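You operate a simulated robot arm through the tools that you are given. There is no shell and no other tool. Be economical: measure what you need, move in short steps, check, and stop when the job is done.

You run a simulated two-armed robot. Do the job below in one go: nothing can be reset, and whatever is moved stays where it is left.

Task
Fetch the blue diaphragm and set it on the high shelf. Then open the top wash drawer, take the black fan filter and put it in the inside of the top wash drawer, then shut the drawer. Then fetch the green-rimmed water trap and stand it on top of the blue-capped exhale filter. Do these in the order given. Set down upright: green-rimmed water trap.

It is judged by the outcome, as a careful person would: the job done as asked, and still so three seconds after it is handed in. It fails if anything else is knocked over, pushed out of place, dropped, spilled or broken.

Robot
Two 7-joint arms with two-finger parallel grippers on one trunk, on a base that drives. Base frame: it is fixed to the floor where the robot stands at the start and does not move with it; the origin is under the middle of the robot, x ahead of it, y to its left, z up; the surface under the hand at the start is at about z = 800. Units: mm, degrees, N and s.
The left shoulder is at the start at [62, 197, 1079], the right one opposite. With the tool pointing down near the work surface each hand reaches from about 300 to 720 mm from the robot's upright axis, wherever it stands, measured 20 degrees to its own side. Places, roughly: high shelf (58x20 cm) [-1760, 3220, 1580]; inside of the top wash drawer [-2600, -2400, 700]; top wash drawer [-2600, -2300, 700]. Payload 1.57 kg a hand.
The TCP of each hand is the grasp point between the finger pads, 30 mm short of the fingertips. In the tool frame z runs along the fingers and y along their closing line. The gripper opens to 110 mm. The fingers are 24 mm wide and 12 mm thick; the gripper's body (48 by 112 mm) begins 78 mm behind the TCP.
Orientation is that of the tool frame in the base frame, as a unit quaternion [w, x, y, z]. With the fingers straight down and closing along the base's y, the tool's x points along the base's -x, its y along +y and its z along -z.

Tools
- The arms move only by the tool apply_moves. It takes "left_commands", "right_commands" or both (then of equal length, played together; a hand with none holds still); each is a list of rows, each an object of numbers (a shift or turn left out is 0, a gripper value left out holds the last): "dx", "dy", "dz": the shift along the tool's x, y, z in mm; "ax", "ay", "az": the turn, a rotation vector about the tool's x, y, z in degrees; "claw": the gripper command, from -1 (fully open) to 1 (shut), values between in proportion. In form: [{"dx": .., "dy": .., "dz": .., "ax": .., "ay": .., "az": .., "claw": ..}, ...]. A call has 1 to 20 rows; each row shifts and turns the commanded pose from where the row before left it, along the tool's axes as they then stand. A row lasts 0.2 s, in which the tool goes at most 50 mm and 8.6 degrees; a call with a longer step from one row to the next is refused whole, and so is a gripper value outside its range. A pose out of reach is approached as far as the arm can. The call stops where the force on the tool passes 40 N (or 10 N more than at its start, if that is more) or the arm is blocked; 0.2 s more then pass. The fingers move at their own pace (about 72 mm/s each) and stop on an object; they squeeze with about 24 N. The grip force told is the motor's: it shows also when the fingers shut on nothing. Time passes only in rows, and 0.2 s behind the last, so rows that do not move let the fingers close. The reply holds the time, the measured pose of the TCP, the force on the tool along the base axes, the opening and the grip force, in the units named above and with some noise, with the torque about the TCP (base axes, N m) and any sound that the robot's microphone picked up, and new pictures: "show" is both (left out), scene, wrist or none (wrist: the cameras of the hands that moved).
- Cameras (640 x 400 px; columns grow to the right, rows downward): "scene" is now at [102, -6.3, 1653.8]; the picture's right is [-0.07, -1.00, 0.00], its down [-0.83, 0.06, -0.55] and it looks along [0.55, -0.04, -0.84] (base axes); focal length 272 px, centre (320, 200). "left" rides on the left gripper at [70, -16, -141] in its tool frame; the picture's right is [0.23, 0.97, 0.00], its down [-0.85, 0.20, -0.48] and it looks along [-0.47, 0.11, 0.88] (tool axes); focal length 222 px, centre (320, 200). "right" rides on the right gripper at [70, 16, -141] in its tool frame; the picture's right is [-0.23, 0.97, 0.00], its down [-0.85, -0.20, -0.48] and it looks along [-0.47, -0.11, 0.88] (tool axes); focal length 222 px, centre (320, 200). There is no depth. A picture from a camera that has moved, and an enlarged one, comes with that camera's place and axes in the base frame and with its lens.
- raise_lower(by): slides the trunk up (or, below 0, down) by that many mm; the arms and the scene camera ride with it, the base frame stays. It gives what a move gives, with no picture.
- drive_base(legs): drives the robot by 1 to 6 legs, each [ahead, left, turn to the left] in mm, mm and degrees, along the robot's own axes; the way and the turn of a leg run together, so that a leg with both is an arc; at most 1500 mm and 180 degrees a leg. The arms and the cameras ride along, it lands a little off, and it stops where it bumps. It gives what a move gives, and a new picture of the scene camera.
- pan_tilt(pan, tilt): turns the head with the scene camera to pan (to the left, within 86 degrees either way) and tilt (down, from -29 to 69), counted from straight ahead of the robot. It gives what a move gives, and a new picture of the scene camera.
- enlarge(camera, box): a new picture of the part [left, top, right, bottom] of that camera's present view, enlarged. No time passes.
- hand_in(): hands the job in; it is judged then, once.

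Go step by step. Nothing tells you exact positions but the pictures and the camera data: compare them with the known pose of the tool, close in by small moves and look again before you grip or let go. The budget is 165 turns and 260 pictures, counting those below and the enlarged ones. Unless the task says otherwise, let go and move clear before handing in.

The tools are called after ">>>" as a command line: name --argument value ..., lists and objects as JSON in quotes. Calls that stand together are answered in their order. apply_moves: Moves the arms, as the interface text tells. Its arguments: {"type":"object","properties":{"left_commands":{"type":"array"},"right_commands":{"type":"array"},"show":{"type":"string","enum":["both","scene","wrist","none"]}},"required":[]} The other tools are called the same way: raise_lower (by) slides the trunk up or down; drive_base (legs) drives the base; pan_tilt (pan, tilt) turns the head that bears the scene camera; enlarge (camera, box) takes an enlarged picture of a part of a camera's view; hand_in () hands the job in.

At the start:

```text
time: 0.0
left_tcp_pos: [486.6, 153.4, 1141.9]
left_orientation: [-0.001, -0.001, 1.0, 0.0]
left_wrist_force: [0.4, -0.2, -0.8]
left_torque: [0.01, -0.01, 0.01]
left_grip_width: 110.1
left_finger_force: 0.2
right_tcp_pos: [402.3, -203.8, 1161.9]
right_orientation: [-0.001, 0.0, 1.0, -0.001]
right_wrist_force: [0.7, 0.9, -0.8]
right_torque: [-0.03, 0.0, -0.01]
right_grip_width: 110.1
right_finger_force: 0.0
trunk travel left (down, up): [-675.0, 315.0]
robot x, y, heading: [2.5, 2.5, 0.0]
head pan, tilt: [-4.3, 56.7]
```

scene: 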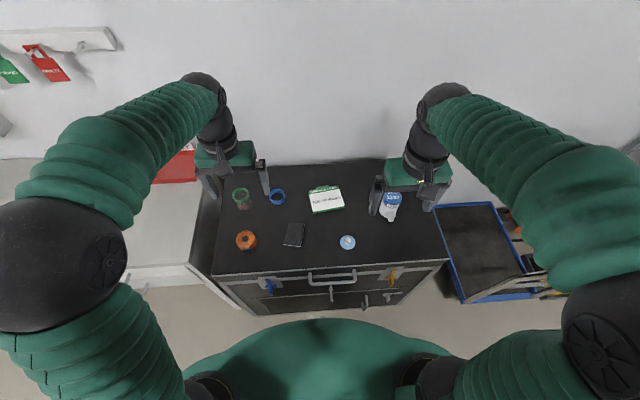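
right: 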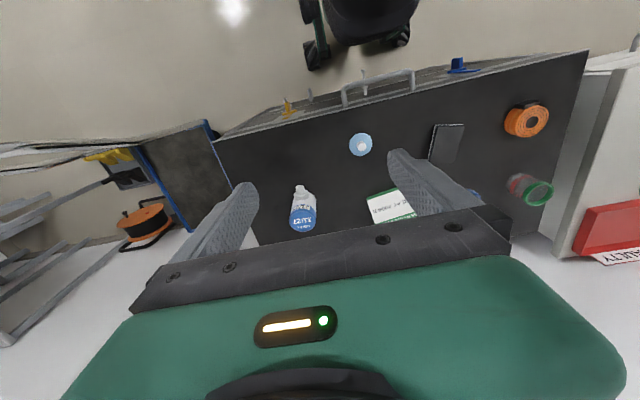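
left: 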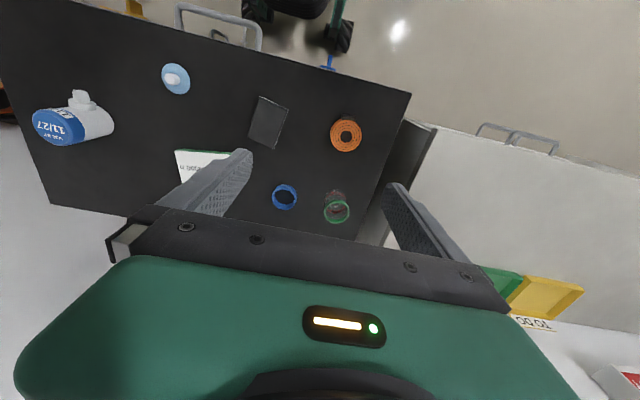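

I see a cart top with a green-rimmed cup, a blue ring, an orange reel, a black pad, a light-blue disc, a labelled box and a blue-capped bottle. I enlarge to tell them apart.

>>> enlarge --camera "scene" --box '[200, 150, 460, 312]'

>>> enlarge --camera "left" --box '[0, 40, 400, 240]'

```text
2.46 times, centred on (330, 231) of scene
camera zoom: at [102.0, -6.3, 1653.8], right [-0.07, -1.0, 0.0], down [-0.83, 0.06, -0.55], along [0.55, -0.04, -0.84], focal length 668 px, centre (295, 124)
```

zoom: 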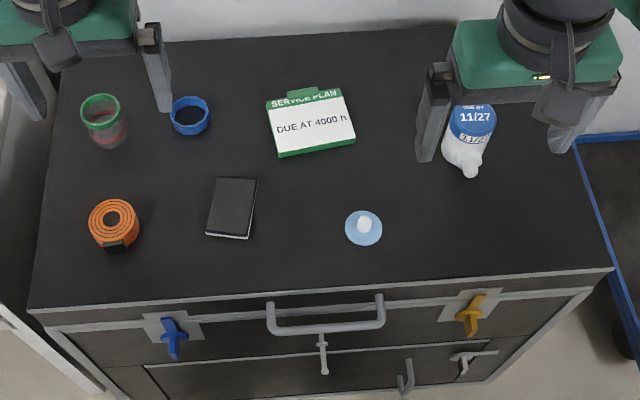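

```text
1.60 times, centred on (200, 140) of left
camera zoom: at [416.3, 139.0, 1283.1], right [-0.23, 0.97, 0.0], down [0.86, 0.2, 0.48], along [0.47, 0.11, -0.88], focal length 355 px, centre (512, 296)
```

zoom: 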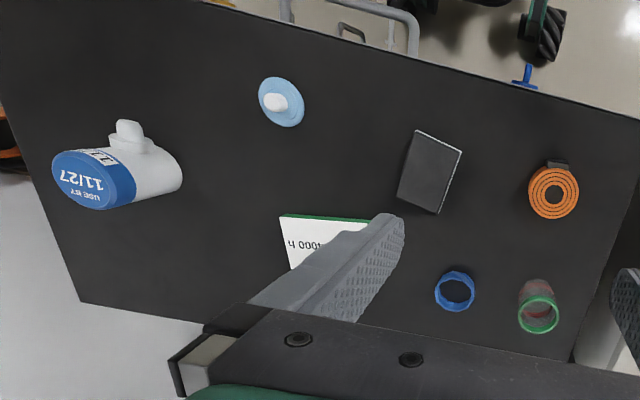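

The light-blue disc with the white knob must be the diaphragm, at about (485, -126). I move the right hand above it.

>>> apply_moves --right_commands '[{"dx": -17, "dy": 16, "dz": 42}, {"dx": -17, "dy": 16, "dz": 42}, {"dx": -17, "dy": 16, "dz": 42}, {"dx": -16, "dy": 15, "dz": 42}, {"dx": -16, "dy": 15, "dz": 42, "claw": -0.2}, {}, {}]'

```text
time: 1.6
left_tcp_pos: [485.3, 153.5, 1141.7]
left_orientation: [0.001, 0.0, 1.0, 0.0]
left_wrist_force: [-0.2, -0.1, -0.6]
left_torque: [0.01, 0.0, 0.0]
left_grip_width: 110.3
left_finger_force: 0.2
right_tcp_pos: [483.1, -126.0, 953.0]
right_orientation: [0.0, -0.001, 1.0, -0.001]
right_wrist_force: [-0.4, -0.3, -0.3]
right_torque: [-0.01, 0.02, -0.02]
right_grip_width: 65.9
right_finger_force: 0.0
trunk travel left (down, up): [-675.0, 315.0]
robot x, y, heading: [2.5, 1.9, 0.1]
head pan, tilt: [-4.3, 56.7]
camera scene: at [102.2, -6.2, 1653.8], right [-0.07, -1.0, 0.0], down [-0.83, 0.06, -0.55], along [0.55, -0.04, -0.84], focal length 272 px, centre (320, 200)
camera right: at [413.3, -110.3, 1093.1], right [0.23, 0.97, 0.0], down [0.85, -0.2, 0.48], along [0.47, -0.11, -0.88], focal length 222 px, centre (320, 200)
```

scene: 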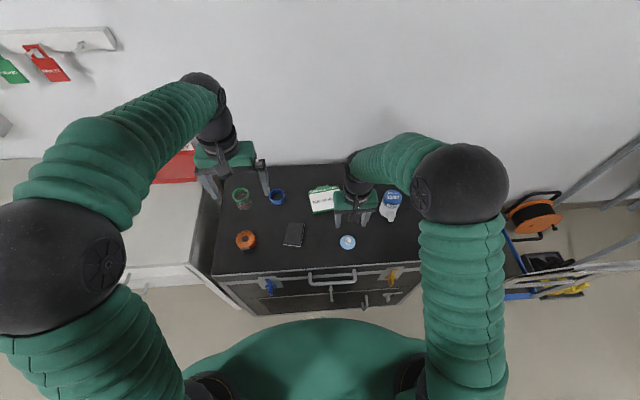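
right: 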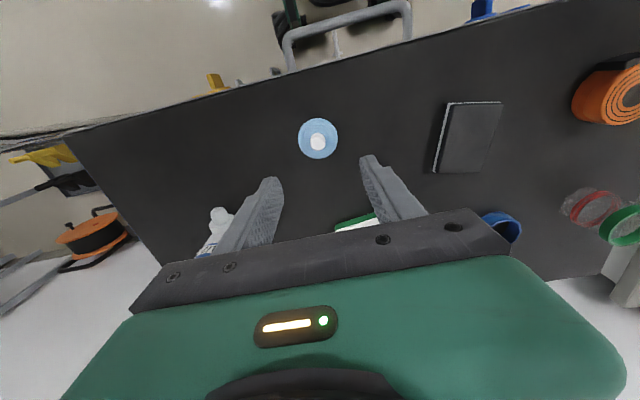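

The disc centres at about (480, -128). I go down close with a narrowed grip and look.

>>> apply_moves --right_commands '[{"dx": 3, "dy": -2, "dz": 36, "claw": 0.3}, {"dz": 36}, {"dz": 33}, {}]' --show "wrist"

>>> enlarge --camera "right" --box '[220, 60, 420, 185]'

```text
time: 2.6
left_tcp_pos: [485.6, 153.7, 1141.2]
left_orientation: [-0.001, 0.0, 1.0, 0.0]
left_wrist_force: [0.7, 0.1, 0.2]
left_torque: [0.01, 0.01, 0.03]
left_grip_width: 110.1
left_finger_force: 0.1
right_tcp_pos: [478.7, -126.9, 847.8]
right_orientation: [0.0, 0.0, 1.0, -0.001]
right_wrist_force: [-0.8, 0.0, -0.3]
right_torque: [-0.02, -0.03, 0.0]
right_grip_width: 38.4
right_finger_force: 0.0
trunk travel left (down, up): [-675.0, 315.0]
robot x, y, heading: [-1.9, -0.3, -0.2]
head pan, tilt: [-4.3, 56.7]
camera right: at [409.6, -112.1, 988.0], right [0.23, 0.97, 0.0], down [0.85, -0.2, 0.48], along [0.47, -0.11, -0.88], focal length 222 px, centre (320, 200)
```

right: 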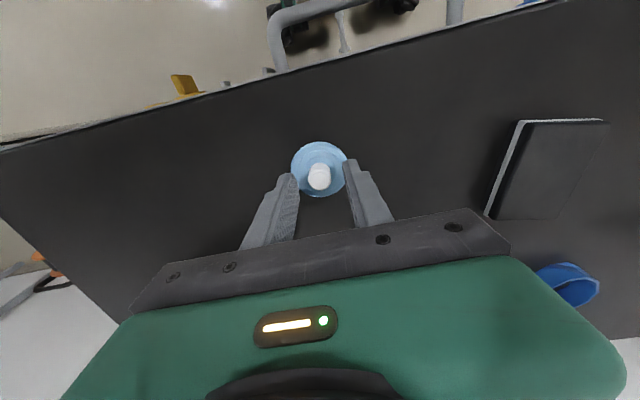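

```text
3.20 times, centred on (320, 122) of right
camera zoom: at [409.6, -112.1, 988.0], right [0.23, 0.97, 0.0], down [0.85, -0.2, 0.48], along [0.47, -0.11, -0.88], focal length 711 px, centre (320, 448)
```

zoom: 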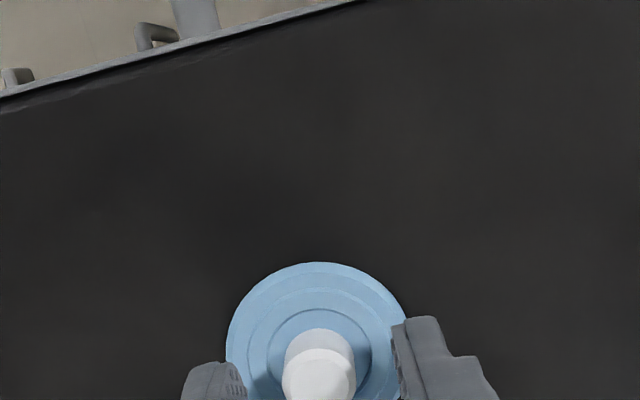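

Aligned within 2 mm. I go down so the tips flank the knob and close.

>>> apply_moves --right_commands '[{"dx": 1, "dy": -1.5, "dz": 5}, {"dz": 5}, {}, {"claw": 1}, {}, {}, {}]' --show "wrist"

```text
time: 4.2
left_tcp_pos: [485.1, 153.7, 1142.2]
left_orientation: [0.0, 0.0, 1.0, 0.001]
left_wrist_force: [-0.2, -0.5, -0.3]
left_torque: [0.02, 0.03, 0.01]
left_grip_width: 109.9
left_finger_force: 0.0
right_tcp_pos: [478.8, -128.9, 837.0]
right_orientation: [-0.001, 0.0, 1.0, 0.0]
right_wrist_force: [0.2, 0.8, 0.7]
right_torque: [0.03, -0.02, 0.03]
right_grip_width: 16.7
right_finger_force: 24.4
trunk travel left (down, up): [-675.0, 315.0]
robot x, y, heading: [-0.1, -0.5, 0.2]
head pan, tilt: [-4.3, 56.7]
camera right: at [410.2, -113.9, 978.4], right [0.23, 0.97, 0.0], down [0.86, -0.2, 0.48], along [0.47, -0.11, -0.88], focal length 222 px, centre (320, 200)
```

right: 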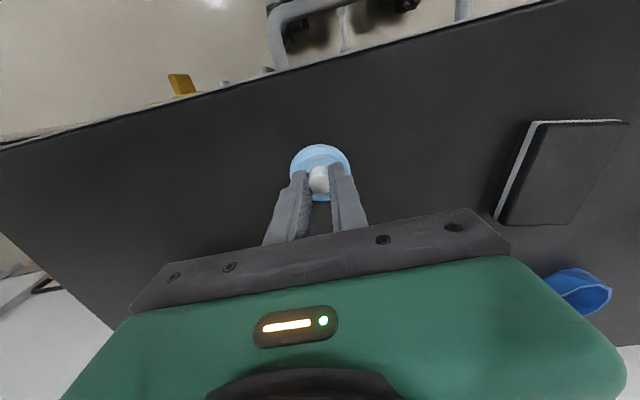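

The grip is 16.7 mm, on the knob. I lift straight up and check that it holds.

>>> apply_moves --right_commands '[{"dz": -20}, {"dz": -45}, {"dz": -45}, {"dz": -45}, {"dz": -45}, {"dz": -45}, {"dz": -45}]'

```text
time: 5.8
left_tcp_pos: [485.5, 154.5, 1142.0]
left_orientation: [0.0, 0.0, 1.0, 0.0]
left_wrist_force: [0.3, 0.0, 0.2]
left_torque: [-0.02, 0.0, -0.01]
left_grip_width: 109.9
left_finger_force: 0.1
right_tcp_pos: [477.5, -129.4, 1126.7]
right_orientation: [0.0, 0.0, 1.0, -0.001]
right_wrist_force: [-0.8, -0.3, -0.6]
right_torque: [-0.02, -0.02, 0.03]
right_grip_width: 16.6
right_finger_force: 24.0
trunk travel left (down, up): [-675.0, 315.0]
robot x, y, heading: [0.9, -2.9, 0.0]
head pan, tilt: [-4.3, 56.7]
camera scene: at [101.3, -5.8, 1653.8], right [-0.07, -1.0, 0.0], down [-0.83, 0.06, -0.55], along [0.55, -0.04, -0.84], focal length 272 px, centre (320, 200)
camera right: at [408.1, -113.7, 1268.7], right [0.23, 0.97, 0.0], down [0.85, -0.2, 0.48], along [0.47, -0.11, -0.88], focal length 222 px, centre (320, 200)
```

scene: 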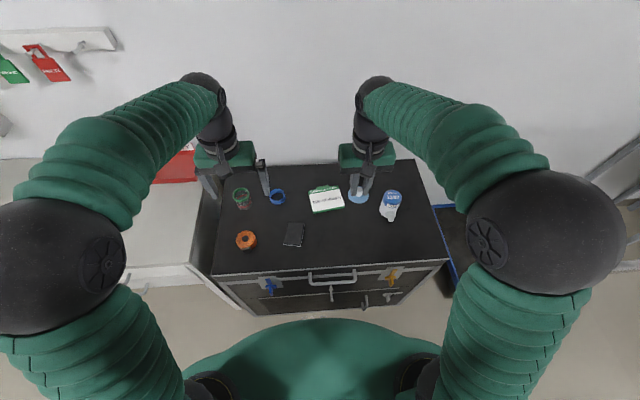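
right: 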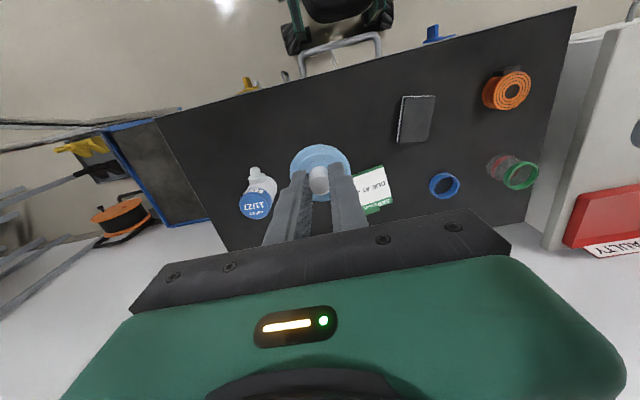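

The diaphragm is held. I back away from the cart and look around towards the shelf.

>>> drive_base --legs '[[-600, 0, 0]]'

>>> pan_tilt --pan 80 --tilt 15

```text
time: 9.2
left_tcp_pos: [-118.7, 156.8, 1142.1]
left_orientation: [0.0, -0.011, 1.0, 0.0]
left_wrist_force: [0.3, 0.4, -0.3]
left_torque: [-0.01, 0.03, 0.0]
left_grip_width: 110.1
left_finger_force: 0.1
right_tcp_pos: [-118.8, -125.3, 1126.7]
right_orientation: [-0.001, -0.01, 1.0, -0.001]
right_wrist_force: [-0.3, -1.0, -0.8]
right_torque: [0.0, -0.05, 0.02]
right_grip_width: 16.6
right_finger_force: 24.0
trunk travel left (down, up): [-675.0, 315.0]
robot x, y, heading: [-602.1, -7.7, 1.2]
head pan, tilt: [-4.3, 56.7]
camera scene: at [-497.1, -10.4, 1653.6], right [-0.05, -1.0, 0.0], down [-0.84, 0.04, -0.55], along [0.55, -0.03, -0.84], focal length 272 px, centre (320, 200)
```

scene: 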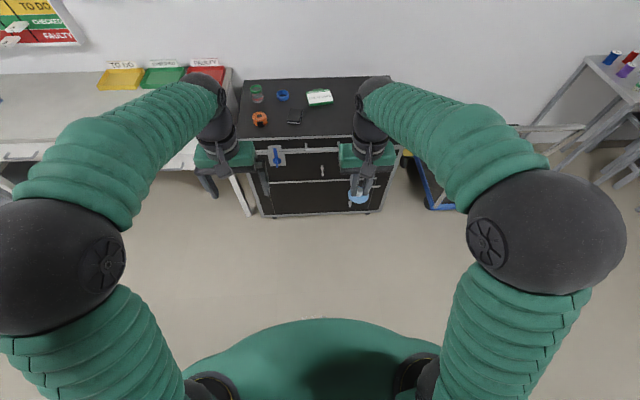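

```text
time: 10.8
left_tcp_pos: [-119.6, 158.9, 1142.1]
left_orientation: [0.001, -0.011, 1.0, 0.0]
left_wrist_force: [-0.2, 0.0, -0.4]
left_torque: [-0.02, 0.03, -0.02]
left_grip_width: 110.1
left_finger_force: 0.2
right_tcp_pos: [-121.0, -125.8, 1127.1]
right_orientation: [0.001, -0.011, 1.0, 0.0]
right_wrist_force: [0.2, 0.1, 0.3]
right_torque: [0.0, -0.01, -0.03]
right_grip_width: 16.5
right_finger_force: 24.1
trunk travel left (down, up): [-675.0, 315.0]
robot x, y, heading: [-599.8, -8.8, 1.3]
head pan, tilt: [80.0, 15.0]
camera scene: at [-554.6, 85.9, 1716.2], right [0.99, -0.15, 0.0], down [-0.04, -0.26, -0.97], along [0.15, 0.95, -0.26], focal length 272 px, centre (320, 200)
```

scene: 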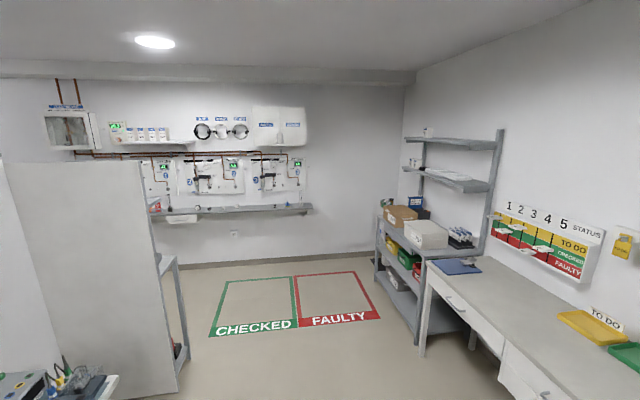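

The shelf with the bottles on the far wall, left of the tall rack, is the high shelf. I turn left and drive up the middle of the room, then look again.

>>> drive_base --legs '[[0, 0, 89], [1500, 0, 0], [500, 0, 0]]'

>>> pan_tilt --pan 50 --tilt 15

```text
time: 24.5
left_tcp_pos: [-672.9, 2479.0, 1142.3]
left_orientation: [0.001, -0.694, 0.72, 0.001]
left_wrist_force: [-0.7, -0.2, 0.4]
left_torque: [0.01, -0.03, 0.03]
left_grip_width: 109.9
left_finger_force: 0.1
right_tcp_pos: [-389.2, 2461.1, 1128.0]
right_orientation: [0.002, -0.694, 0.72, 0.001]
right_wrist_force: [0.6, -0.4, -0.9]
right_torque: [-0.01, -0.01, -0.04]
right_grip_width: 16.5
right_finger_force: 24.5
trunk travel left (down, up): [-675.0, 315.0]
robot x, y, heading: [-533.7, 1990.7, 87.9]
head pan, tilt: [80.0, 15.0]
camera scene: at [-627.5, 2039.9, 1716.3], right [0.21, 0.98, 0.0], down [0.25, -0.06, -0.97], along [-0.94, 0.2, -0.26], focal length 272 px, centre (320, 200)
```

scene: 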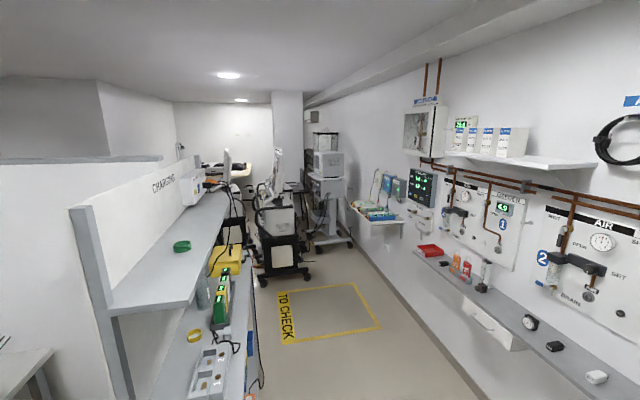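

```text
time: 25.4
left_tcp_pos: [-672.7, 2479.5, 1142.6]
left_orientation: [0.0, -0.694, 0.72, 0.001]
left_wrist_force: [0.5, 0.3, 0.5]
left_torque: [0.03, -0.01, -0.03]
left_grip_width: 109.8
left_finger_force: 0.1
right_tcp_pos: [-389.2, 2460.9, 1128.4]
right_orientation: [0.001, -0.694, 0.72, 0.0]
right_wrist_force: [-0.7, 0.5, 0.1]
right_torque: [0.03, -0.01, 0.01]
right_grip_width: 16.8
right_finger_force: 24.1
trunk travel left (down, up): [-675.0, 315.0]
robot x, y, heading: [-536.8, 1988.6, 87.9]
head pan, tilt: [50.0, 15.0]
camera scene: at [-605.3, 2085.1, 1716.2], right [0.67, 0.74, 0.0], down [0.19, -0.18, -0.97], along [-0.72, 0.65, -0.26], focal length 272 px, centre (320, 200)
```

scene: 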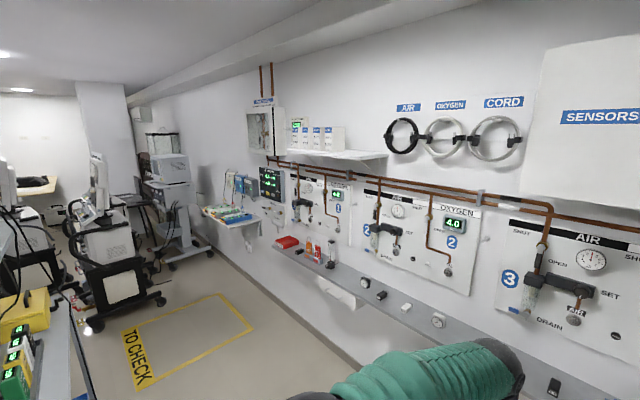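

The shelf's right half (x about -1700 to -1470) is free, the boxes stand on its left. I raise the trunk, then drive along the far wall at a safe distance.

>>> raise_lower --by 312

>>> drive_base --legs '[[470, 0, 2], [0, 1150, 0]]'

>>> pan_tilt --pan -15 --tilt 35

```text
time: 28.5
left_tcp_pos: [-672.7, 2480.9, 1455.1]
left_orientation: [0.002, -0.694, 0.72, 0.001]
left_wrist_force: [0.5, 0.5, -0.5]
left_torque: [0.02, -0.01, 0.03]
left_grip_width: 110.1
left_finger_force: 0.0
right_tcp_pos: [-389.6, 2461.7, 1439.6]
right_orientation: [0.001, -0.694, 0.72, 0.0]
right_wrist_force: [0.7, 0.5, 0.4]
right_torque: [0.0, -0.03, 0.0]
right_grip_width: 16.6
right_finger_force: 23.9
trunk travel left (down, up): [-987.0, 3.0]
robot x, y, heading: [-536.1, 1991.9, 87.8]
head pan, tilt: [50.0, 15.0]
```

```text
time: 36.8
left_tcp_pos: [-1819.4, 2952.2, 1455.3]
left_orientation: [0.0, -0.701, 0.714, 0.001]
left_wrist_force: [0.0, 0.0, -0.1]
left_torque: [0.02, -0.04, 0.02]
left_grip_width: 109.9
left_finger_force: 0.2
right_tcp_pos: [-1535.0, 2938.3, 1440.3]
right_orientation: [0.001, -0.701, 0.714, 0.001]
right_wrist_force: [-0.7, -0.2, -0.3]
right_torque: [-0.03, 0.01, 0.02]
right_grip_width: 16.7
right_finger_force: 23.8
trunk travel left (down, up): [-987.0, 3.0]
robot x, y, heading: [-1674.9, 2465.8, 89.0]
head pan, tilt: [50.0, 15.0]
camera scene: at [-1744.1, 2559.5, 2028.3], right [0.66, 0.75, 0.0], down [0.19, -0.17, -0.97], along [-0.73, 0.63, -0.26], focal length 272 px, centre (320, 200)
```

scene: 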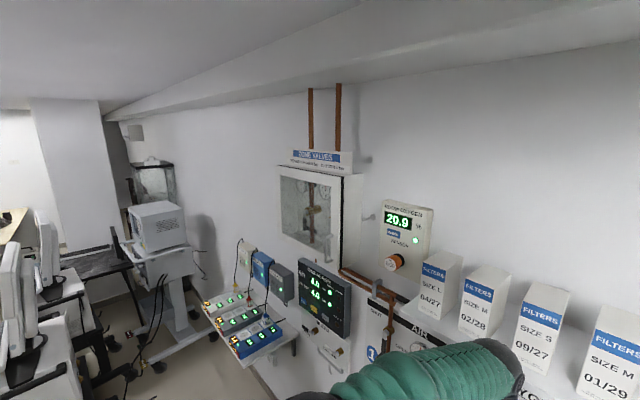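

```text
time: 38.1
left_tcp_pos: [-1820.7, 2948.9, 1454.2]
left_orientation: [0.001, -0.701, 0.713, 0.001]
left_wrist_force: [0.1, -0.2, -0.1]
left_torque: [0.02, -0.03, -0.03]
left_grip_width: 110.1
left_finger_force: 0.0
right_tcp_pos: [-1537.9, 2937.3, 1440.9]
right_orientation: [0.001, -0.7, 0.714, 0.001]
right_wrist_force: [0.7, 0.6, -0.8]
right_torque: [0.04, -0.02, -0.04]
right_grip_width: 16.6
right_finger_force: 24.6
trunk travel left (down, up): [-987.0, 3.0]
robot x, y, heading: [-1675.4, 2463.8, 88.9]
head pan, tilt: [-15.0, 35.0]
camera scene: at [-1651.6, 2582.7, 1996.1], right [0.96, -0.28, 0.0], down [-0.16, -0.55, -0.82], along [0.23, 0.79, -0.58], focal length 272 px, centre (320, 200)
```

scene: 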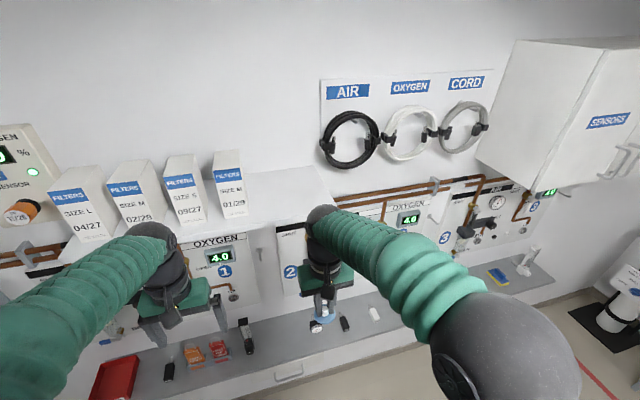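

The free shelf area is about x -1675 to -1460, y 3100 to 3320, z 1580. I lift the right hand above shelf height and pull the left hand back.

>>> apply_moves --right_commands '[{"dz": -45}, {"dz": -45}, {"dz": -45}, {"dz": -45}, {"dz": -45}]' --left_commands '[{"dx": 40}, {"dx": 40}, {"dx": 40}, {"dx": 30}, {"dx": 20}]' --show "scene"

```text
time: 39.3
left_tcp_pos: [-1827.3, 2779.5, 1454.3]
left_orientation: [0.002, -0.7, 0.714, 0.0]
left_wrist_force: [-0.4, 0.7, -1.3]
left_torque: [0.01, 0.0, 0.0]
left_grip_width: 109.9
left_finger_force: 0.0
right_tcp_pos: [-1536.7, 2934.2, 1667.0]
right_orientation: [0.002, -0.701, 0.713, 0.0]
right_wrist_force: [-0.6, 0.0, 1.1]
right_torque: [0.0, -0.02, -0.03]
right_grip_width: 16.7
right_finger_force: 23.7
trunk travel left (down, up): [-987.0, 3.0]
robot x, y, heading: [-1675.1, 2462.8, 89.1]
head pan, tilt: [-15.0, 35.0]
camera scene: at [-1652.4, 2580.4, 1996.2], right [0.96, -0.28, 0.0], down [-0.16, -0.55, -0.82], along [0.23, 0.79, -0.57], focal length 272 px, centre (320, 200)
```

scene: 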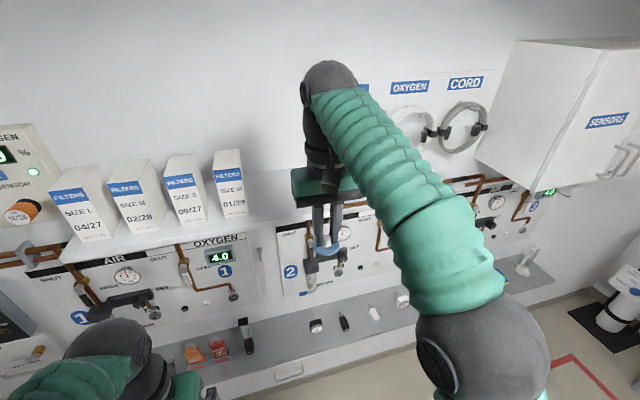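

Good clearance. I drive ahead slowly toward the shelf with the disc above it.

>>> drive_base --legs '[[200, 20, 0]]'

```text
time: 40.9
left_tcp_pos: [-1840.1, 2975.1, 1456.3]
left_orientation: [0.002, -0.701, 0.713, 0.003]
left_wrist_force: [0.2, -0.7, 0.5]
left_torque: [0.05, -0.04, -0.01]
left_grip_width: 110.1
left_finger_force: 0.1
right_tcp_pos: [-1549.8, 3128.7, 1667.9]
right_orientation: [0.003, -0.701, 0.713, 0.004]
right_wrist_force: [0.2, -1.9, 0.1]
right_torque: [0.07, 0.01, 0.06]
right_grip_width: 16.7
right_finger_force: 23.9
trunk travel left (down, up): [-987.0, 3.0]
robot x, y, heading: [-1691.9, 2665.4, 88.9]
head pan, tilt: [-15.0, 35.0]
camera scene: at [-1665.2, 2773.5, 1996.7], right [0.96, -0.28, 0.0], down [-0.16, -0.55, -0.82], along [0.23, 0.79, -0.57], focal length 272 px, centre (320, 200)
```

scene: 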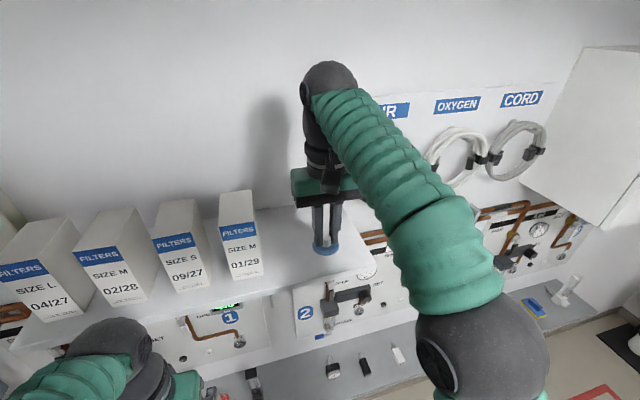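

I extend the arm 85 mm forward and check where it is above the shelf.

>>> apply_moves --right_commands '[{"dx": -30}, {"dx": -30}, {"dx": -25}, {}]'

```text
time: 41.9
left_tcp_pos: [-1841.8, 2979.2, 1454.4]
left_orientation: [0.002, -0.701, 0.713, 0.001]
left_wrist_force: [-0.1, -0.6, -0.7]
left_torque: [0.01, 0.0, 0.02]
left_grip_width: 110.0
left_finger_force: 0.0
right_tcp_pos: [-1550.9, 3170.8, 1664.1]
right_orientation: [0.003, -0.701, 0.713, 0.003]
right_wrist_force: [0.5, 0.1, 0.0]
right_torque: [0.0, 0.02, -0.02]
right_grip_width: 16.7
right_finger_force: 24.3
right hand out of reach, approached as far as the arm can: row 2, 3
trunk travel left (down, up): [-987.0, 3.0]
robot x, y, heading: [-1692.5, 2665.9, 88.9]
head pan, tilt: [-15.0, 35.0]
camera scene: at [-1666.8, 2778.3, 1996.4], right [0.96, -0.28, 0.0], down [-0.16, -0.55, -0.82], along [0.23, 0.79, -0.57], focal length 272 px, centre (320, 200)
camera right: at [-1567.8, 3099.2, 1803.9], right [-0.97, 0.24, 0.0], down [0.21, 0.85, 0.49], along [0.12, 0.47, -0.87], focal length 222 px, centre (320, 200)
```

scene: 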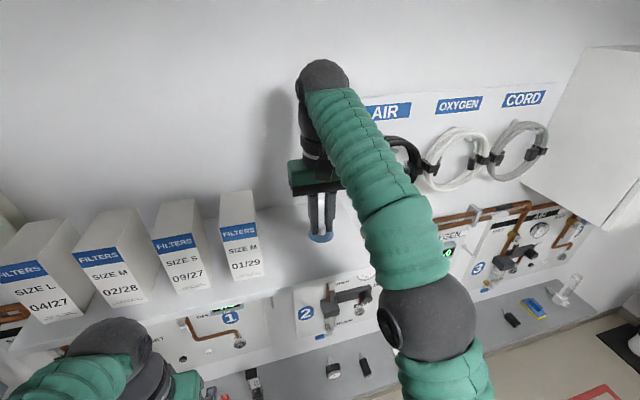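
right: 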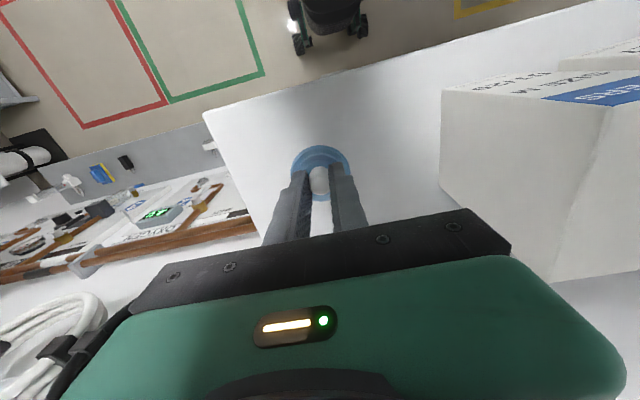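

The disc is above the shelf, about 70 mm in from the front edge. I lower most of the way and check.

>>> apply_moves --right_commands '[{"dz": 12}, {"dz": 12}, {"dz": 8}, {}]' --show "wrist"

```text
time: 42.9
left_tcp_pos: [-1842.2, 2982.7, 1453.4]
left_orientation: [0.0, -0.701, 0.713, 0.001]
left_wrist_force: [-0.2, -0.1, 0.3]
left_torque: [-0.02, 0.0, 0.01]
left_grip_width: 109.9
left_finger_force: 0.1
right_tcp_pos: [-1549.6, 3174.6, 1631.0]
right_orientation: [0.001, -0.701, 0.713, 0.001]
right_wrist_force: [-0.2, 0.9, -0.4]
right_torque: [0.04, 0.0, -0.01]
right_grip_width: 16.6
right_finger_force: 23.9
trunk travel left (down, up): [-987.0, 3.0]
robot x, y, heading: [-1692.9, 2667.8, 88.9]
head pan, tilt: [-15.0, 35.0]
camera right: at [-1567.6, 3104.6, 1771.9], right [-0.97, 0.24, 0.0], down [0.21, 0.85, 0.48], along [0.12, 0.47, -0.88], focal length 222 px, centre (320, 200)
```

right: 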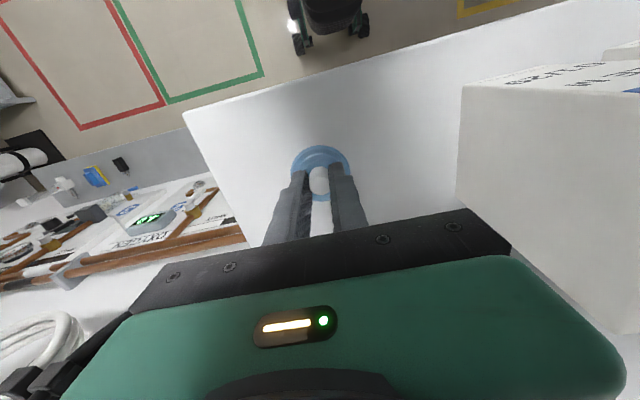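

I lower in small steps until contact shows.

>>> apply_moves --right_commands '[{"dz": 4}, {"dz": 4}, {"dz": 3}, {}]' --show "wrist"

```text
time: 43.9
left_tcp_pos: [-1842.8, 2979.7, 1454.5]
left_orientation: [0.002, -0.701, 0.713, 0.001]
left_wrist_force: [-0.2, 1.1, 0.7]
left_torque: [0.01, 0.04, -0.03]
left_grip_width: 110.3
left_finger_force: 0.1
right_tcp_pos: [-1551.9, 3171.7, 1621.7]
right_orientation: [0.002, -0.701, 0.713, 0.001]
right_wrist_force: [-0.7, -0.5, -0.6]
right_torque: [-0.01, -0.01, 0.03]
right_grip_width: 16.7
right_finger_force: 23.5
trunk travel left (down, up): [-987.0, 3.0]
robot x, y, heading: [-1692.4, 2665.9, 88.8]
head pan, tilt: [-15.0, 35.0]
camera right: at [-1569.1, 3100.6, 1761.7], right [-0.97, 0.24, 0.0], down [0.21, 0.85, 0.48], along [0.12, 0.47, -0.88], focal length 222 px, centre (320, 200)
```

right: 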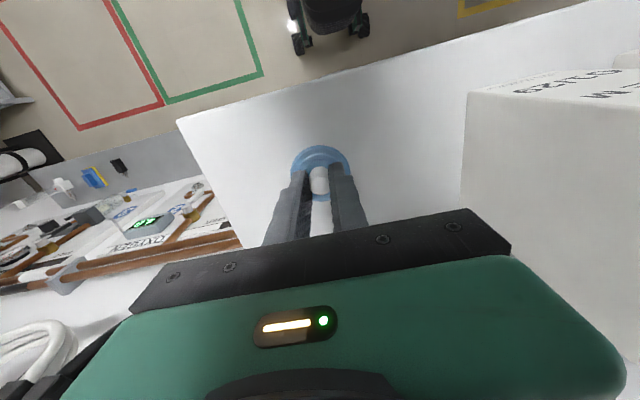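

>>> apply_moves --right_commands '[{"dz": 2}, {"dz": 2}, {"dz": 2}, {}]' --show "none"

```text
time: 44.9
left_tcp_pos: [-1843.0, 2978.9, 1454.4]
left_orientation: [0.002, -0.702, 0.712, 0.002]
left_wrist_force: [0.2, -0.2, 0.3]
left_torque: [-0.04, 0.02, -0.02]
left_grip_width: 109.9
left_finger_force: 0.0
right_tcp_pos: [-1553.9, 3169.8, 1617.5]
right_orientation: [0.003, -0.701, 0.713, 0.003]
right_wrist_force: [0.8, 2.1, 22.6]
right_torque: [0.15, -0.03, -0.01]
right_grip_width: 16.7
right_finger_force: 24.5
trunk travel left (down, up): [-987.0, 3.0]
robot x, y, heading: [-1690.5, 2665.6, 89.0]
head pan, tilt: [-15.0, 35.0]
```

Contact at z 1617. I ease off, open and rise.

>>> apply_moves --right_commands '[{"dz": -2}, {"claw": 0.3}, {}, {}, {"dz": -15}, {"dz": -30}, {"dz": -30}]'

```text
time: 46.5
left_tcp_pos: [-1841.9, 2979.9, 1455.0]
left_orientation: [0.001, -0.701, 0.713, 0.001]
left_wrist_force: [0.8, 0.0, 0.1]
left_torque: [0.01, 0.0, -0.01]
left_grip_width: 110.2
left_finger_force: 0.0
right_tcp_pos: [-1551.2, 3173.1, 1663.7]
right_orientation: [0.003, -0.701, 0.713, 0.001]
right_wrist_force: [-0.2, -0.2, -1.0]
right_torque: [0.02, 0.0, -0.02]
right_grip_width: 38.5
right_finger_force: 0.1
right hand out of reach, approached as far as the arm can: row 7
trunk travel left (down, up): [-987.0, 3.0]
robot x, y, heading: [-1689.3, 2665.7, 88.9]
head pan, tilt: [-15.0, 35.0]
camera scene: at [-1668.7, 2782.5, 1996.1], right [0.96, -0.28, 0.0], down [-0.16, -0.55, -0.82], along [0.23, 0.79, -0.58], focal length 272 px, centre (320, 200)
camera right: at [-1568.8, 3102.4, 1803.2], right [-0.97, 0.24, 0.0], down [0.21, 0.85, 0.48], along [0.12, 0.47, -0.88], focal length 222 px, centre (320, 200)
```

scene: 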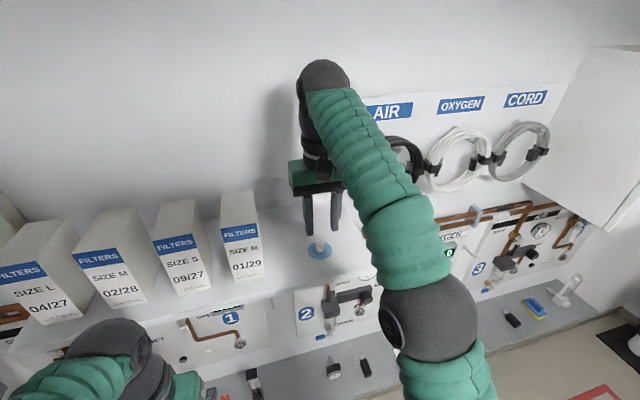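
right: 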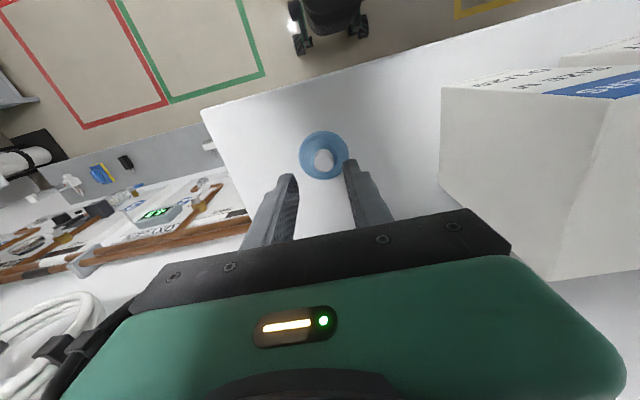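

The diaphragm sits on the shelf. I back out the way I came and turn toward the wash drawer's corner.

>>> drive_base --legs '[[-250, 0, 0], [0, -1100, 0], [-1200, 0, 0], [0, 0, 120]]'

>>> pan_tilt --pan 10 --tilt 18

```text
time: 64.2
left_tcp_pos: [-788.1, 933.5, 1454.6]
left_orientation: [0.0, 0.97, 0.245, -0.001]
left_wrist_force: [0.5, 0.1, -1.5]
left_torque: [0.0, 0.02, 0.0]
left_grip_width: 110.1
left_finger_force: 0.1
right_tcp_pos: [-1099.4, 1092.7, 1662.0]
right_orientation: [0.001, 0.969, 0.245, -0.002]
right_wrist_force: [-1.2, -0.9, 1.0]
right_torque: [0.0, 0.04, -0.01]
right_grip_width: 38.5
right_finger_force: 0.1
trunk travel left (down, up): [-987.0, 3.0]
robot x, y, heading: [-581.0, 1219.9, -151.9]
head pan, tilt: [-15.0, 35.0]
camera scene: at [-702.7, 1182.1, 1996.2], right [-0.23, 0.97, 0.0], down [0.56, 0.13, -0.82], along [-0.8, -0.19, -0.57], focal length 272 px, centre (320, 200)
```

scene: 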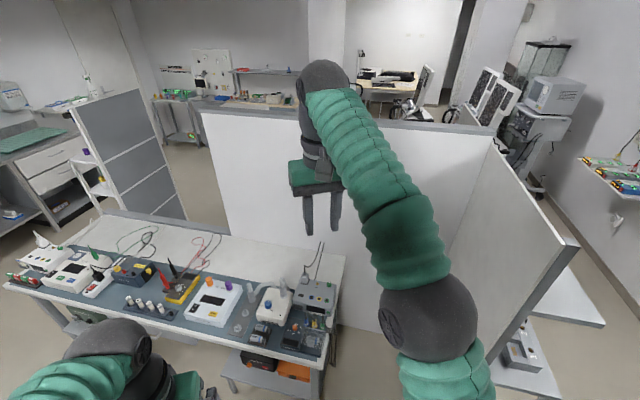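

```text
time: 65.1
left_tcp_pos: [-786.7, 933.5, 1454.8]
left_orientation: [0.0, 0.97, 0.245, -0.001]
left_wrist_force: [-0.3, 0.5, 0.1]
left_torque: [0.01, 0.0, 0.02]
left_grip_width: 109.8
left_finger_force: 0.1
right_tcp_pos: [-1097.2, 1091.8, 1661.7]
right_orientation: [0.001, 0.97, 0.244, -0.003]
right_wrist_force: [0.8, -0.5, -0.1]
right_torque: [0.04, 0.0, 0.01]
right_grip_width: 38.5
right_finger_force: 0.0
trunk travel left (down, up): [-987.0, 3.0]
robot x, y, heading: [-583.6, 1214.9, -151.8]
head pan, tilt: [10.0, 18.0]
camera scene: at [-690.0, 1144.1, 2023.2], right [-0.62, 0.79, 0.0], down [0.24, 0.19, -0.95], along [-0.75, -0.59, -0.31], focal length 272 px, centre (320, 200)
```

scene: 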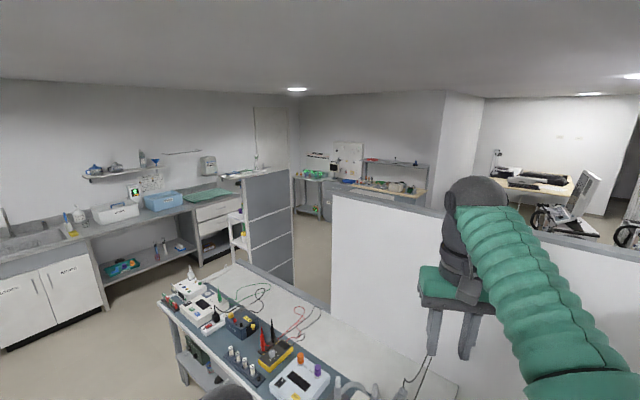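

The wash counter is in the far corner, with the white drawer unit by the green mat. I drive down the room and look from closer.

>>> raise_lower --by -312

>>> drive_base --legs '[[0, 0, 62], [1500, 0, 0], [800, 0, 0], [0, 0, -35]]'

>>> pan_tilt --pan -10 --tilt 22

```text
time: 68.2
left_tcp_pos: [-787.1, 934.4, 1141.4]
left_orientation: [0.0, 0.97, 0.245, -0.001]
left_wrist_force: [0.2, -0.2, 0.9]
left_torque: [0.0, -0.01, 0.01]
left_grip_width: 109.8
left_finger_force: 0.0
right_tcp_pos: [-1097.3, 1092.9, 1351.6]
right_orientation: [0.0, 0.97, 0.244, -0.002]
right_wrist_force: [0.0, -0.6, -0.3]
right_torque: [-0.01, 0.04, -0.01]
right_grip_width: 38.6
right_finger_force: 0.0
trunk travel left (down, up): [-675.0, 315.0]
robot x, y, heading: [-587.3, 1216.5, -151.7]
head pan, tilt: [10.0, 18.0]
```

```text
time: 83.7
left_tcp_pos: [-704.0, -1389.5, 1143.6]
left_orientation: [0.001, 0.897, 0.443, -0.002]
left_wrist_force: [-0.1, 0.7, -0.2]
left_torque: [0.0, 0.02, 0.01]
left_grip_width: 110.1
left_finger_force: 0.0
right_tcp_pos: [-1053.2, -1371.6, 1351.0]
right_orientation: [0.0, 0.896, 0.443, -0.002]
right_wrist_force: [0.0, -1.0, 0.2]
right_torque: [-0.01, 0.04, 0.01]
right_grip_width: 38.5
right_finger_force: 0.0
trunk travel left (down, up): [-675.0, 315.0]
robot x, y, heading: [-636.2, -1048.0, -127.4]
head pan, tilt: [10.0, 18.0]
camera scene: at [-702.8, -1156.8, 1711.3], right [-0.89, 0.46, 0.0], down [0.14, 0.28, -0.95], along [-0.44, -0.84, -0.31], focal length 272 px, centre (320, 200)
```

scene: 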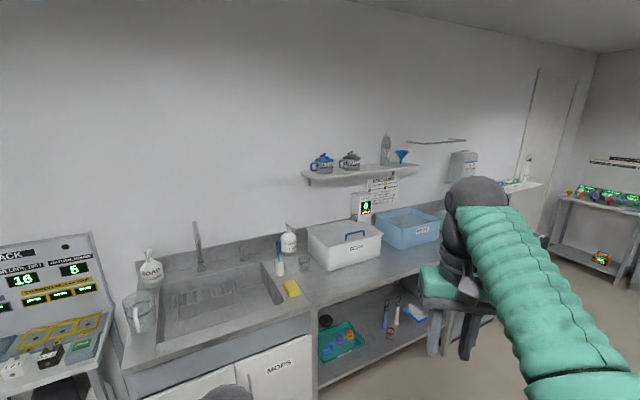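

```text
time: 84.6
left_tcp_pos: [-704.5, -1387.7, 1143.7]
left_orientation: [0.001, 0.896, 0.444, -0.002]
left_wrist_force: [0.3, -0.2, 0.3]
left_torque: [0.01, -0.01, -0.02]
left_grip_width: 110.1
left_finger_force: 0.1
right_tcp_pos: [-1053.3, -1369.6, 1351.7]
right_orientation: [0.001, 0.896, 0.444, -0.003]
right_wrist_force: [0.3, -1.1, -0.6]
right_torque: [0.01, 0.05, 0.02]
right_grip_width: 38.3
right_finger_force: 0.1
trunk travel left (down, up): [-675.0, 315.0]
robot x, y, heading: [-638.7, -1046.3, -127.5]
head pan, tilt: [-10.0, 22.0]
camera scene: at [-729.2, -1135.7, 1704.8], right [-0.68, 0.73, 0.0], down [0.28, 0.26, -0.93], along [-0.68, -0.63, -0.38], focal length 272 px, centre (320, 200)
```

scene: 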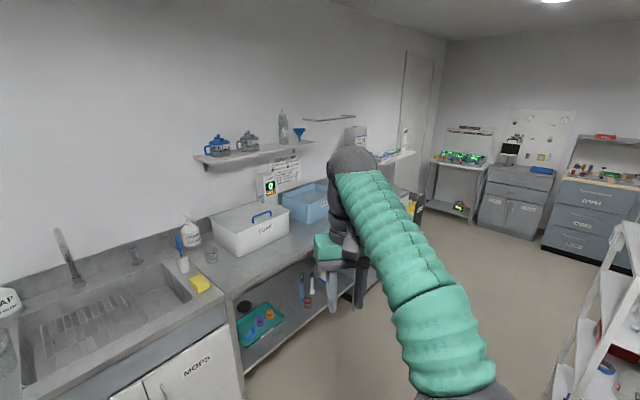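

The drawer unit is hidden behind my arm; I move closer and look again.

>>> drive_base --legs '[[950, -560, 0], [0, 0, 37]]'

>>> pan_tilt --pan -60 --tilt 35

```text
time: 92.0
left_tcp_pos: [-1526.2, -1769.3, 1142.8]
left_orientation: [0.001, 0.713, 0.701, -0.002]
left_wrist_force: [-0.4, -0.6, -0.7]
left_torque: [0.03, -0.02, -0.02]
left_grip_width: 109.9
left_finger_force: 0.0
right_tcp_pos: [-1815.8, -1964.3, 1351.0]
right_orientation: [0.001, 0.713, 0.701, -0.002]
right_wrist_force: [-0.5, -0.4, 0.3]
right_torque: [0.03, -0.02, 0.02]
right_grip_width: 38.6
right_finger_force: 0.1
trunk travel left (down, up): [-675.0, 315.0]
robot x, y, heading: [-1678.6, -1457.5, -90.7]
head pan, tilt: [-10.0, 22.0]
camera scene: at [-1695.5, -1581.0, 1704.8], right [-0.98, 0.19, 0.0], down [0.07, 0.37, -0.93], along [-0.17, -0.91, -0.38], focal length 272 px, centre (320, 200)
```

scene: 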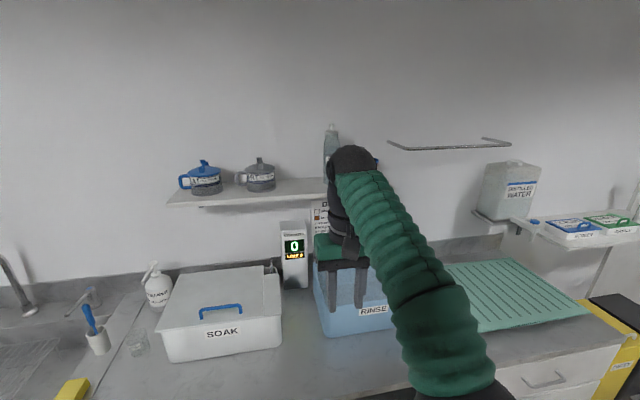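

```text
time: 93.2
left_tcp_pos: [-1524.5, -1769.8, 1143.1]
left_orientation: [0.002, 0.713, 0.701, -0.002]
left_wrist_force: [0.3, 0.1, -0.4]
left_torque: [-0.01, -0.02, -0.02]
left_grip_width: 110.2
left_finger_force: 0.1
right_tcp_pos: [-1815.0, -1962.2, 1353.2]
right_orientation: [0.001, 0.713, 0.701, -0.004]
right_wrist_force: [0.0, 0.5, -0.2]
right_torque: [-0.02, 0.0, 0.05]
right_grip_width: 38.4
right_finger_force: 0.1
trunk travel left (down, up): [-675.0, 315.0]
robot x, y, heading: [-1672.8, -1454.6, -90.9]
head pan, tilt: [-60.0, 35.0]
camera scene: at [-1754.1, -1532.9, 1684.3], right [-0.49, 0.87, 0.0], down [0.5, 0.28, -0.82], along [-0.72, -0.4, -0.57], focal length 272 px, centre (320, 200)
```

scene: 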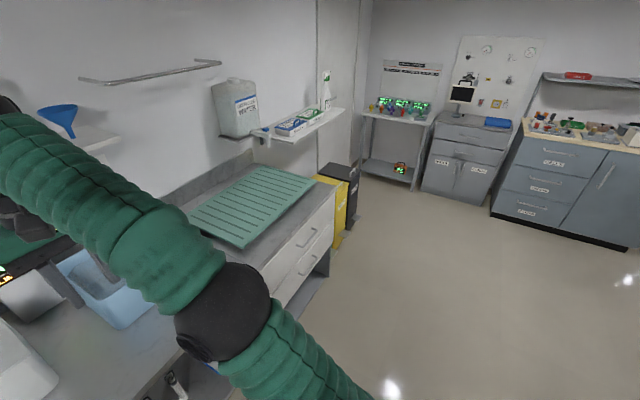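

The top wash drawer has a horizontal bar handle near (-2630, -2120, 720). I slide sideways to stand in front of it.

>>> drive_base --legs '[[0, -800, 1]]'

>>> pan_tilt --pan -15 --tilt 55

```text
time: 97.5
left_tcp_pos: [-2318.3, -1761.1, 1143.0]
left_orientation: [0.001, 0.706, 0.709, -0.003]
left_wrist_force: [0.3, 0.0, 0.2]
left_torque: [0.0, 0.01, -0.02]
left_grip_width: 110.0
left_finger_force: 0.2
right_tcp_pos: [-2604.9, -1959.5, 1351.7]
right_orientation: [0.001, 0.705, 0.709, -0.003]
right_wrist_force: [-0.5, 0.0, 0.3]
right_torque: [-0.01, 0.01, 0.0]
right_grip_width: 38.5
right_finger_force: 0.0
trunk travel left (down, up): [-675.0, 315.0]
robot x, y, heading: [-2478.5, -1452.2, -89.9]
head pan, tilt: [-60.0, 35.0]
camera scene: at [-2551.2, -1529.6, 1684.5], right [-0.5, 0.86, 0.0], down [0.49, 0.29, -0.82], along [-0.71, -0.41, -0.57], focal length 272 px, centre (320, 200)
```

scene: 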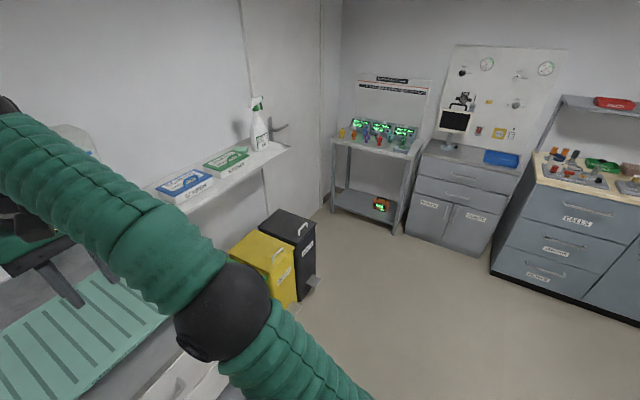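

```text
time: 98.6
left_tcp_pos: [-2322.8, -1761.0, 1143.1]
left_orientation: [0.002, 0.706, 0.708, -0.002]
left_wrist_force: [0.0, 0.7, -0.4]
left_torque: [0.02, 0.0, 0.0]
left_grip_width: 109.9
left_finger_force: 0.1
right_tcp_pos: [-2609.2, -1959.5, 1351.9]
right_orientation: [0.002, 0.706, 0.708, -0.002]
right_wrist_force: [-0.7, 0.3, 0.5]
right_torque: [-0.04, -0.01, 0.01]
right_grip_width: 38.9
right_finger_force: 0.0
trunk travel left (down, up): [-675.0, 315.0]
robot x, y, heading: [-2479.5, -1452.9, -89.7]
head pan, tilt: [-15.0, 55.0]
camera scene: at [-2497.9, -1555.0, 1656.0], right [-0.97, 0.26, 0.0], down [0.21, 0.79, -0.57], along [-0.15, -0.55, -0.82], focal length 272 px, centre (320, 200)
```

scene: 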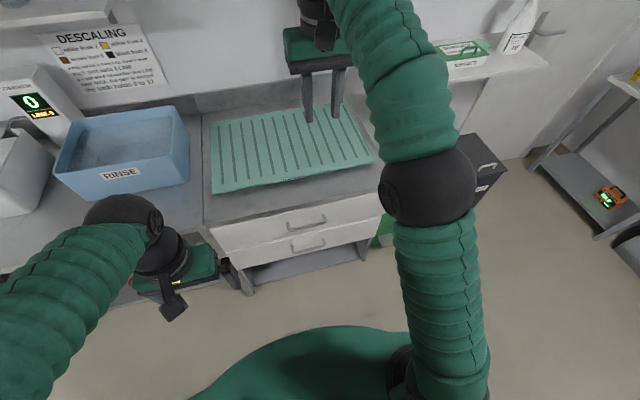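

The handle triangulates to about (-2587, -2070, 760). I back up a little, then turn the right hand to point forward.

>>> drive_base --legs '[[-100, 0, 0]]'

>>> apply_moves --right_commands '[{"dz": 45}, {"dz": 45}, {"dz": 45}, {"dz": 45}, {"ay": -8.2}, {"ay": -8.2}, {"ay": -8.2}, {"ay": -8.2}, {"ay": -8.2}, {"ay": -8.2}, {"ay": -8.2}, {"ay": -8.2}, {"ay": -8.2}, {"ay": -8.2}, {"ay": -8}, {}]'

```text
time: 99.7
left_tcp_pos: [-2323.0, -1666.9, 1141.9]
left_orientation: [0.001, 0.706, 0.708, -0.002]
left_wrist_force: [0.2, 0.3, 0.2]
left_torque: [0.02, 0.03, -0.03]
left_grip_width: 110.1
left_finger_force: 0.1
right_tcp_pos: [-2611.1, -1865.2, 1351.3]
right_orientation: [0.001, 0.706, 0.709, -0.001]
right_wrist_force: [0.2, -0.3, -0.3]
right_torque: [0.01, 0.05, 0.0]
right_grip_width: 38.5
right_finger_force: 0.0
trunk travel left (down, up): [-675.0, 315.0]
robot x, y, heading: [-2485.1, -1353.6, -90.0]
head pan, tilt: [-15.0, 55.0]
camera scene: at [-2498.8, -1463.5, 1655.5], right [-0.97, 0.26, 0.0], down [0.21, 0.79, -0.57], along [-0.15, -0.55, -0.82], focal length 272 px, centre (320, 200)
```

scene: 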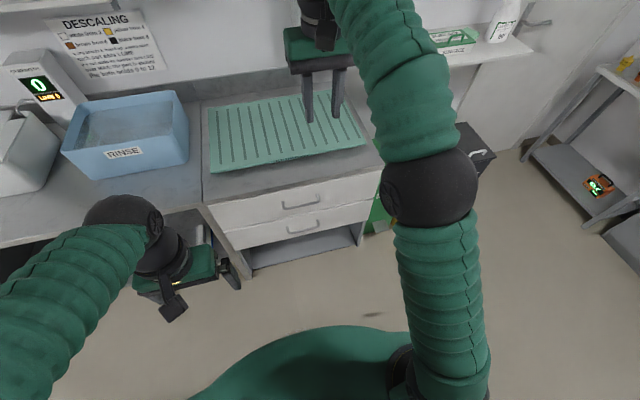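

```text
time: 103.1
left_tcp_pos: [-2322.0, -1661.0, 1145.2]
left_orientation: [0.003, 0.707, 0.707, -0.003]
left_wrist_force: [0.5, -0.2, 0.5]
left_torque: [0.02, 0.05, 0.01]
left_grip_width: 109.7
left_finger_force: 0.1
right_tcp_pos: [-2605.0, -1890.5, 1179.1]
right_orientation: [0.476, 0.515, 0.514, -0.494]
right_wrist_force: [-0.3, 0.0, 0.7]
right_torque: [-0.05, 0.01, -0.01]
right_grip_width: 38.5
right_finger_force: 0.1
right hand out of reach, approached as far as the arm can: row 11, 13, 14, 15
trunk travel left (down, up): [-675.0, 315.0]
robot x, y, heading: [-2478.3, -1350.0, -89.8]
head pan, tilt: [-15.0, 55.0]
camera scene: at [-2498.3, -1455.3, 1656.1], right [-0.97, 0.26, 0.0], down [0.21, 0.79, -0.57], along [-0.15, -0.55, -0.82], focal length 272 px, centre (320, 200)
camera right: at [-2587.4, -1746.4, 1117.3], right [0.98, -0.03, 0.21], down [-0.18, 0.43, 0.89], along [-0.12, -0.9, 0.41], focal length 222 px, centre (320, 200)
```

scene: 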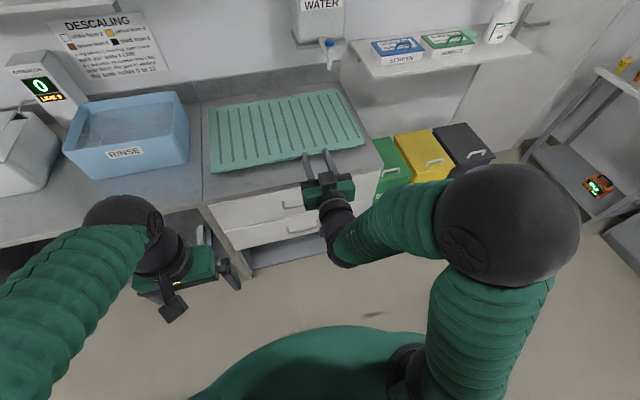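
right: 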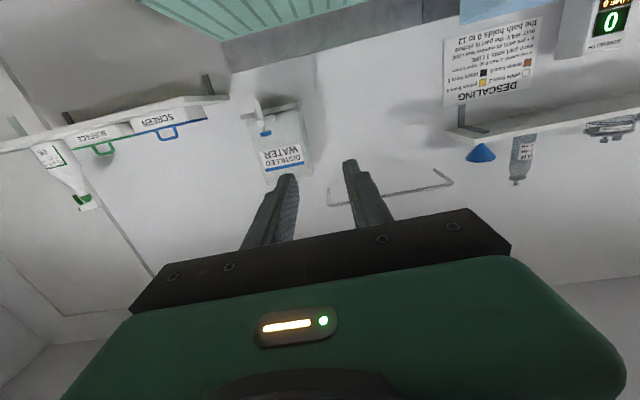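

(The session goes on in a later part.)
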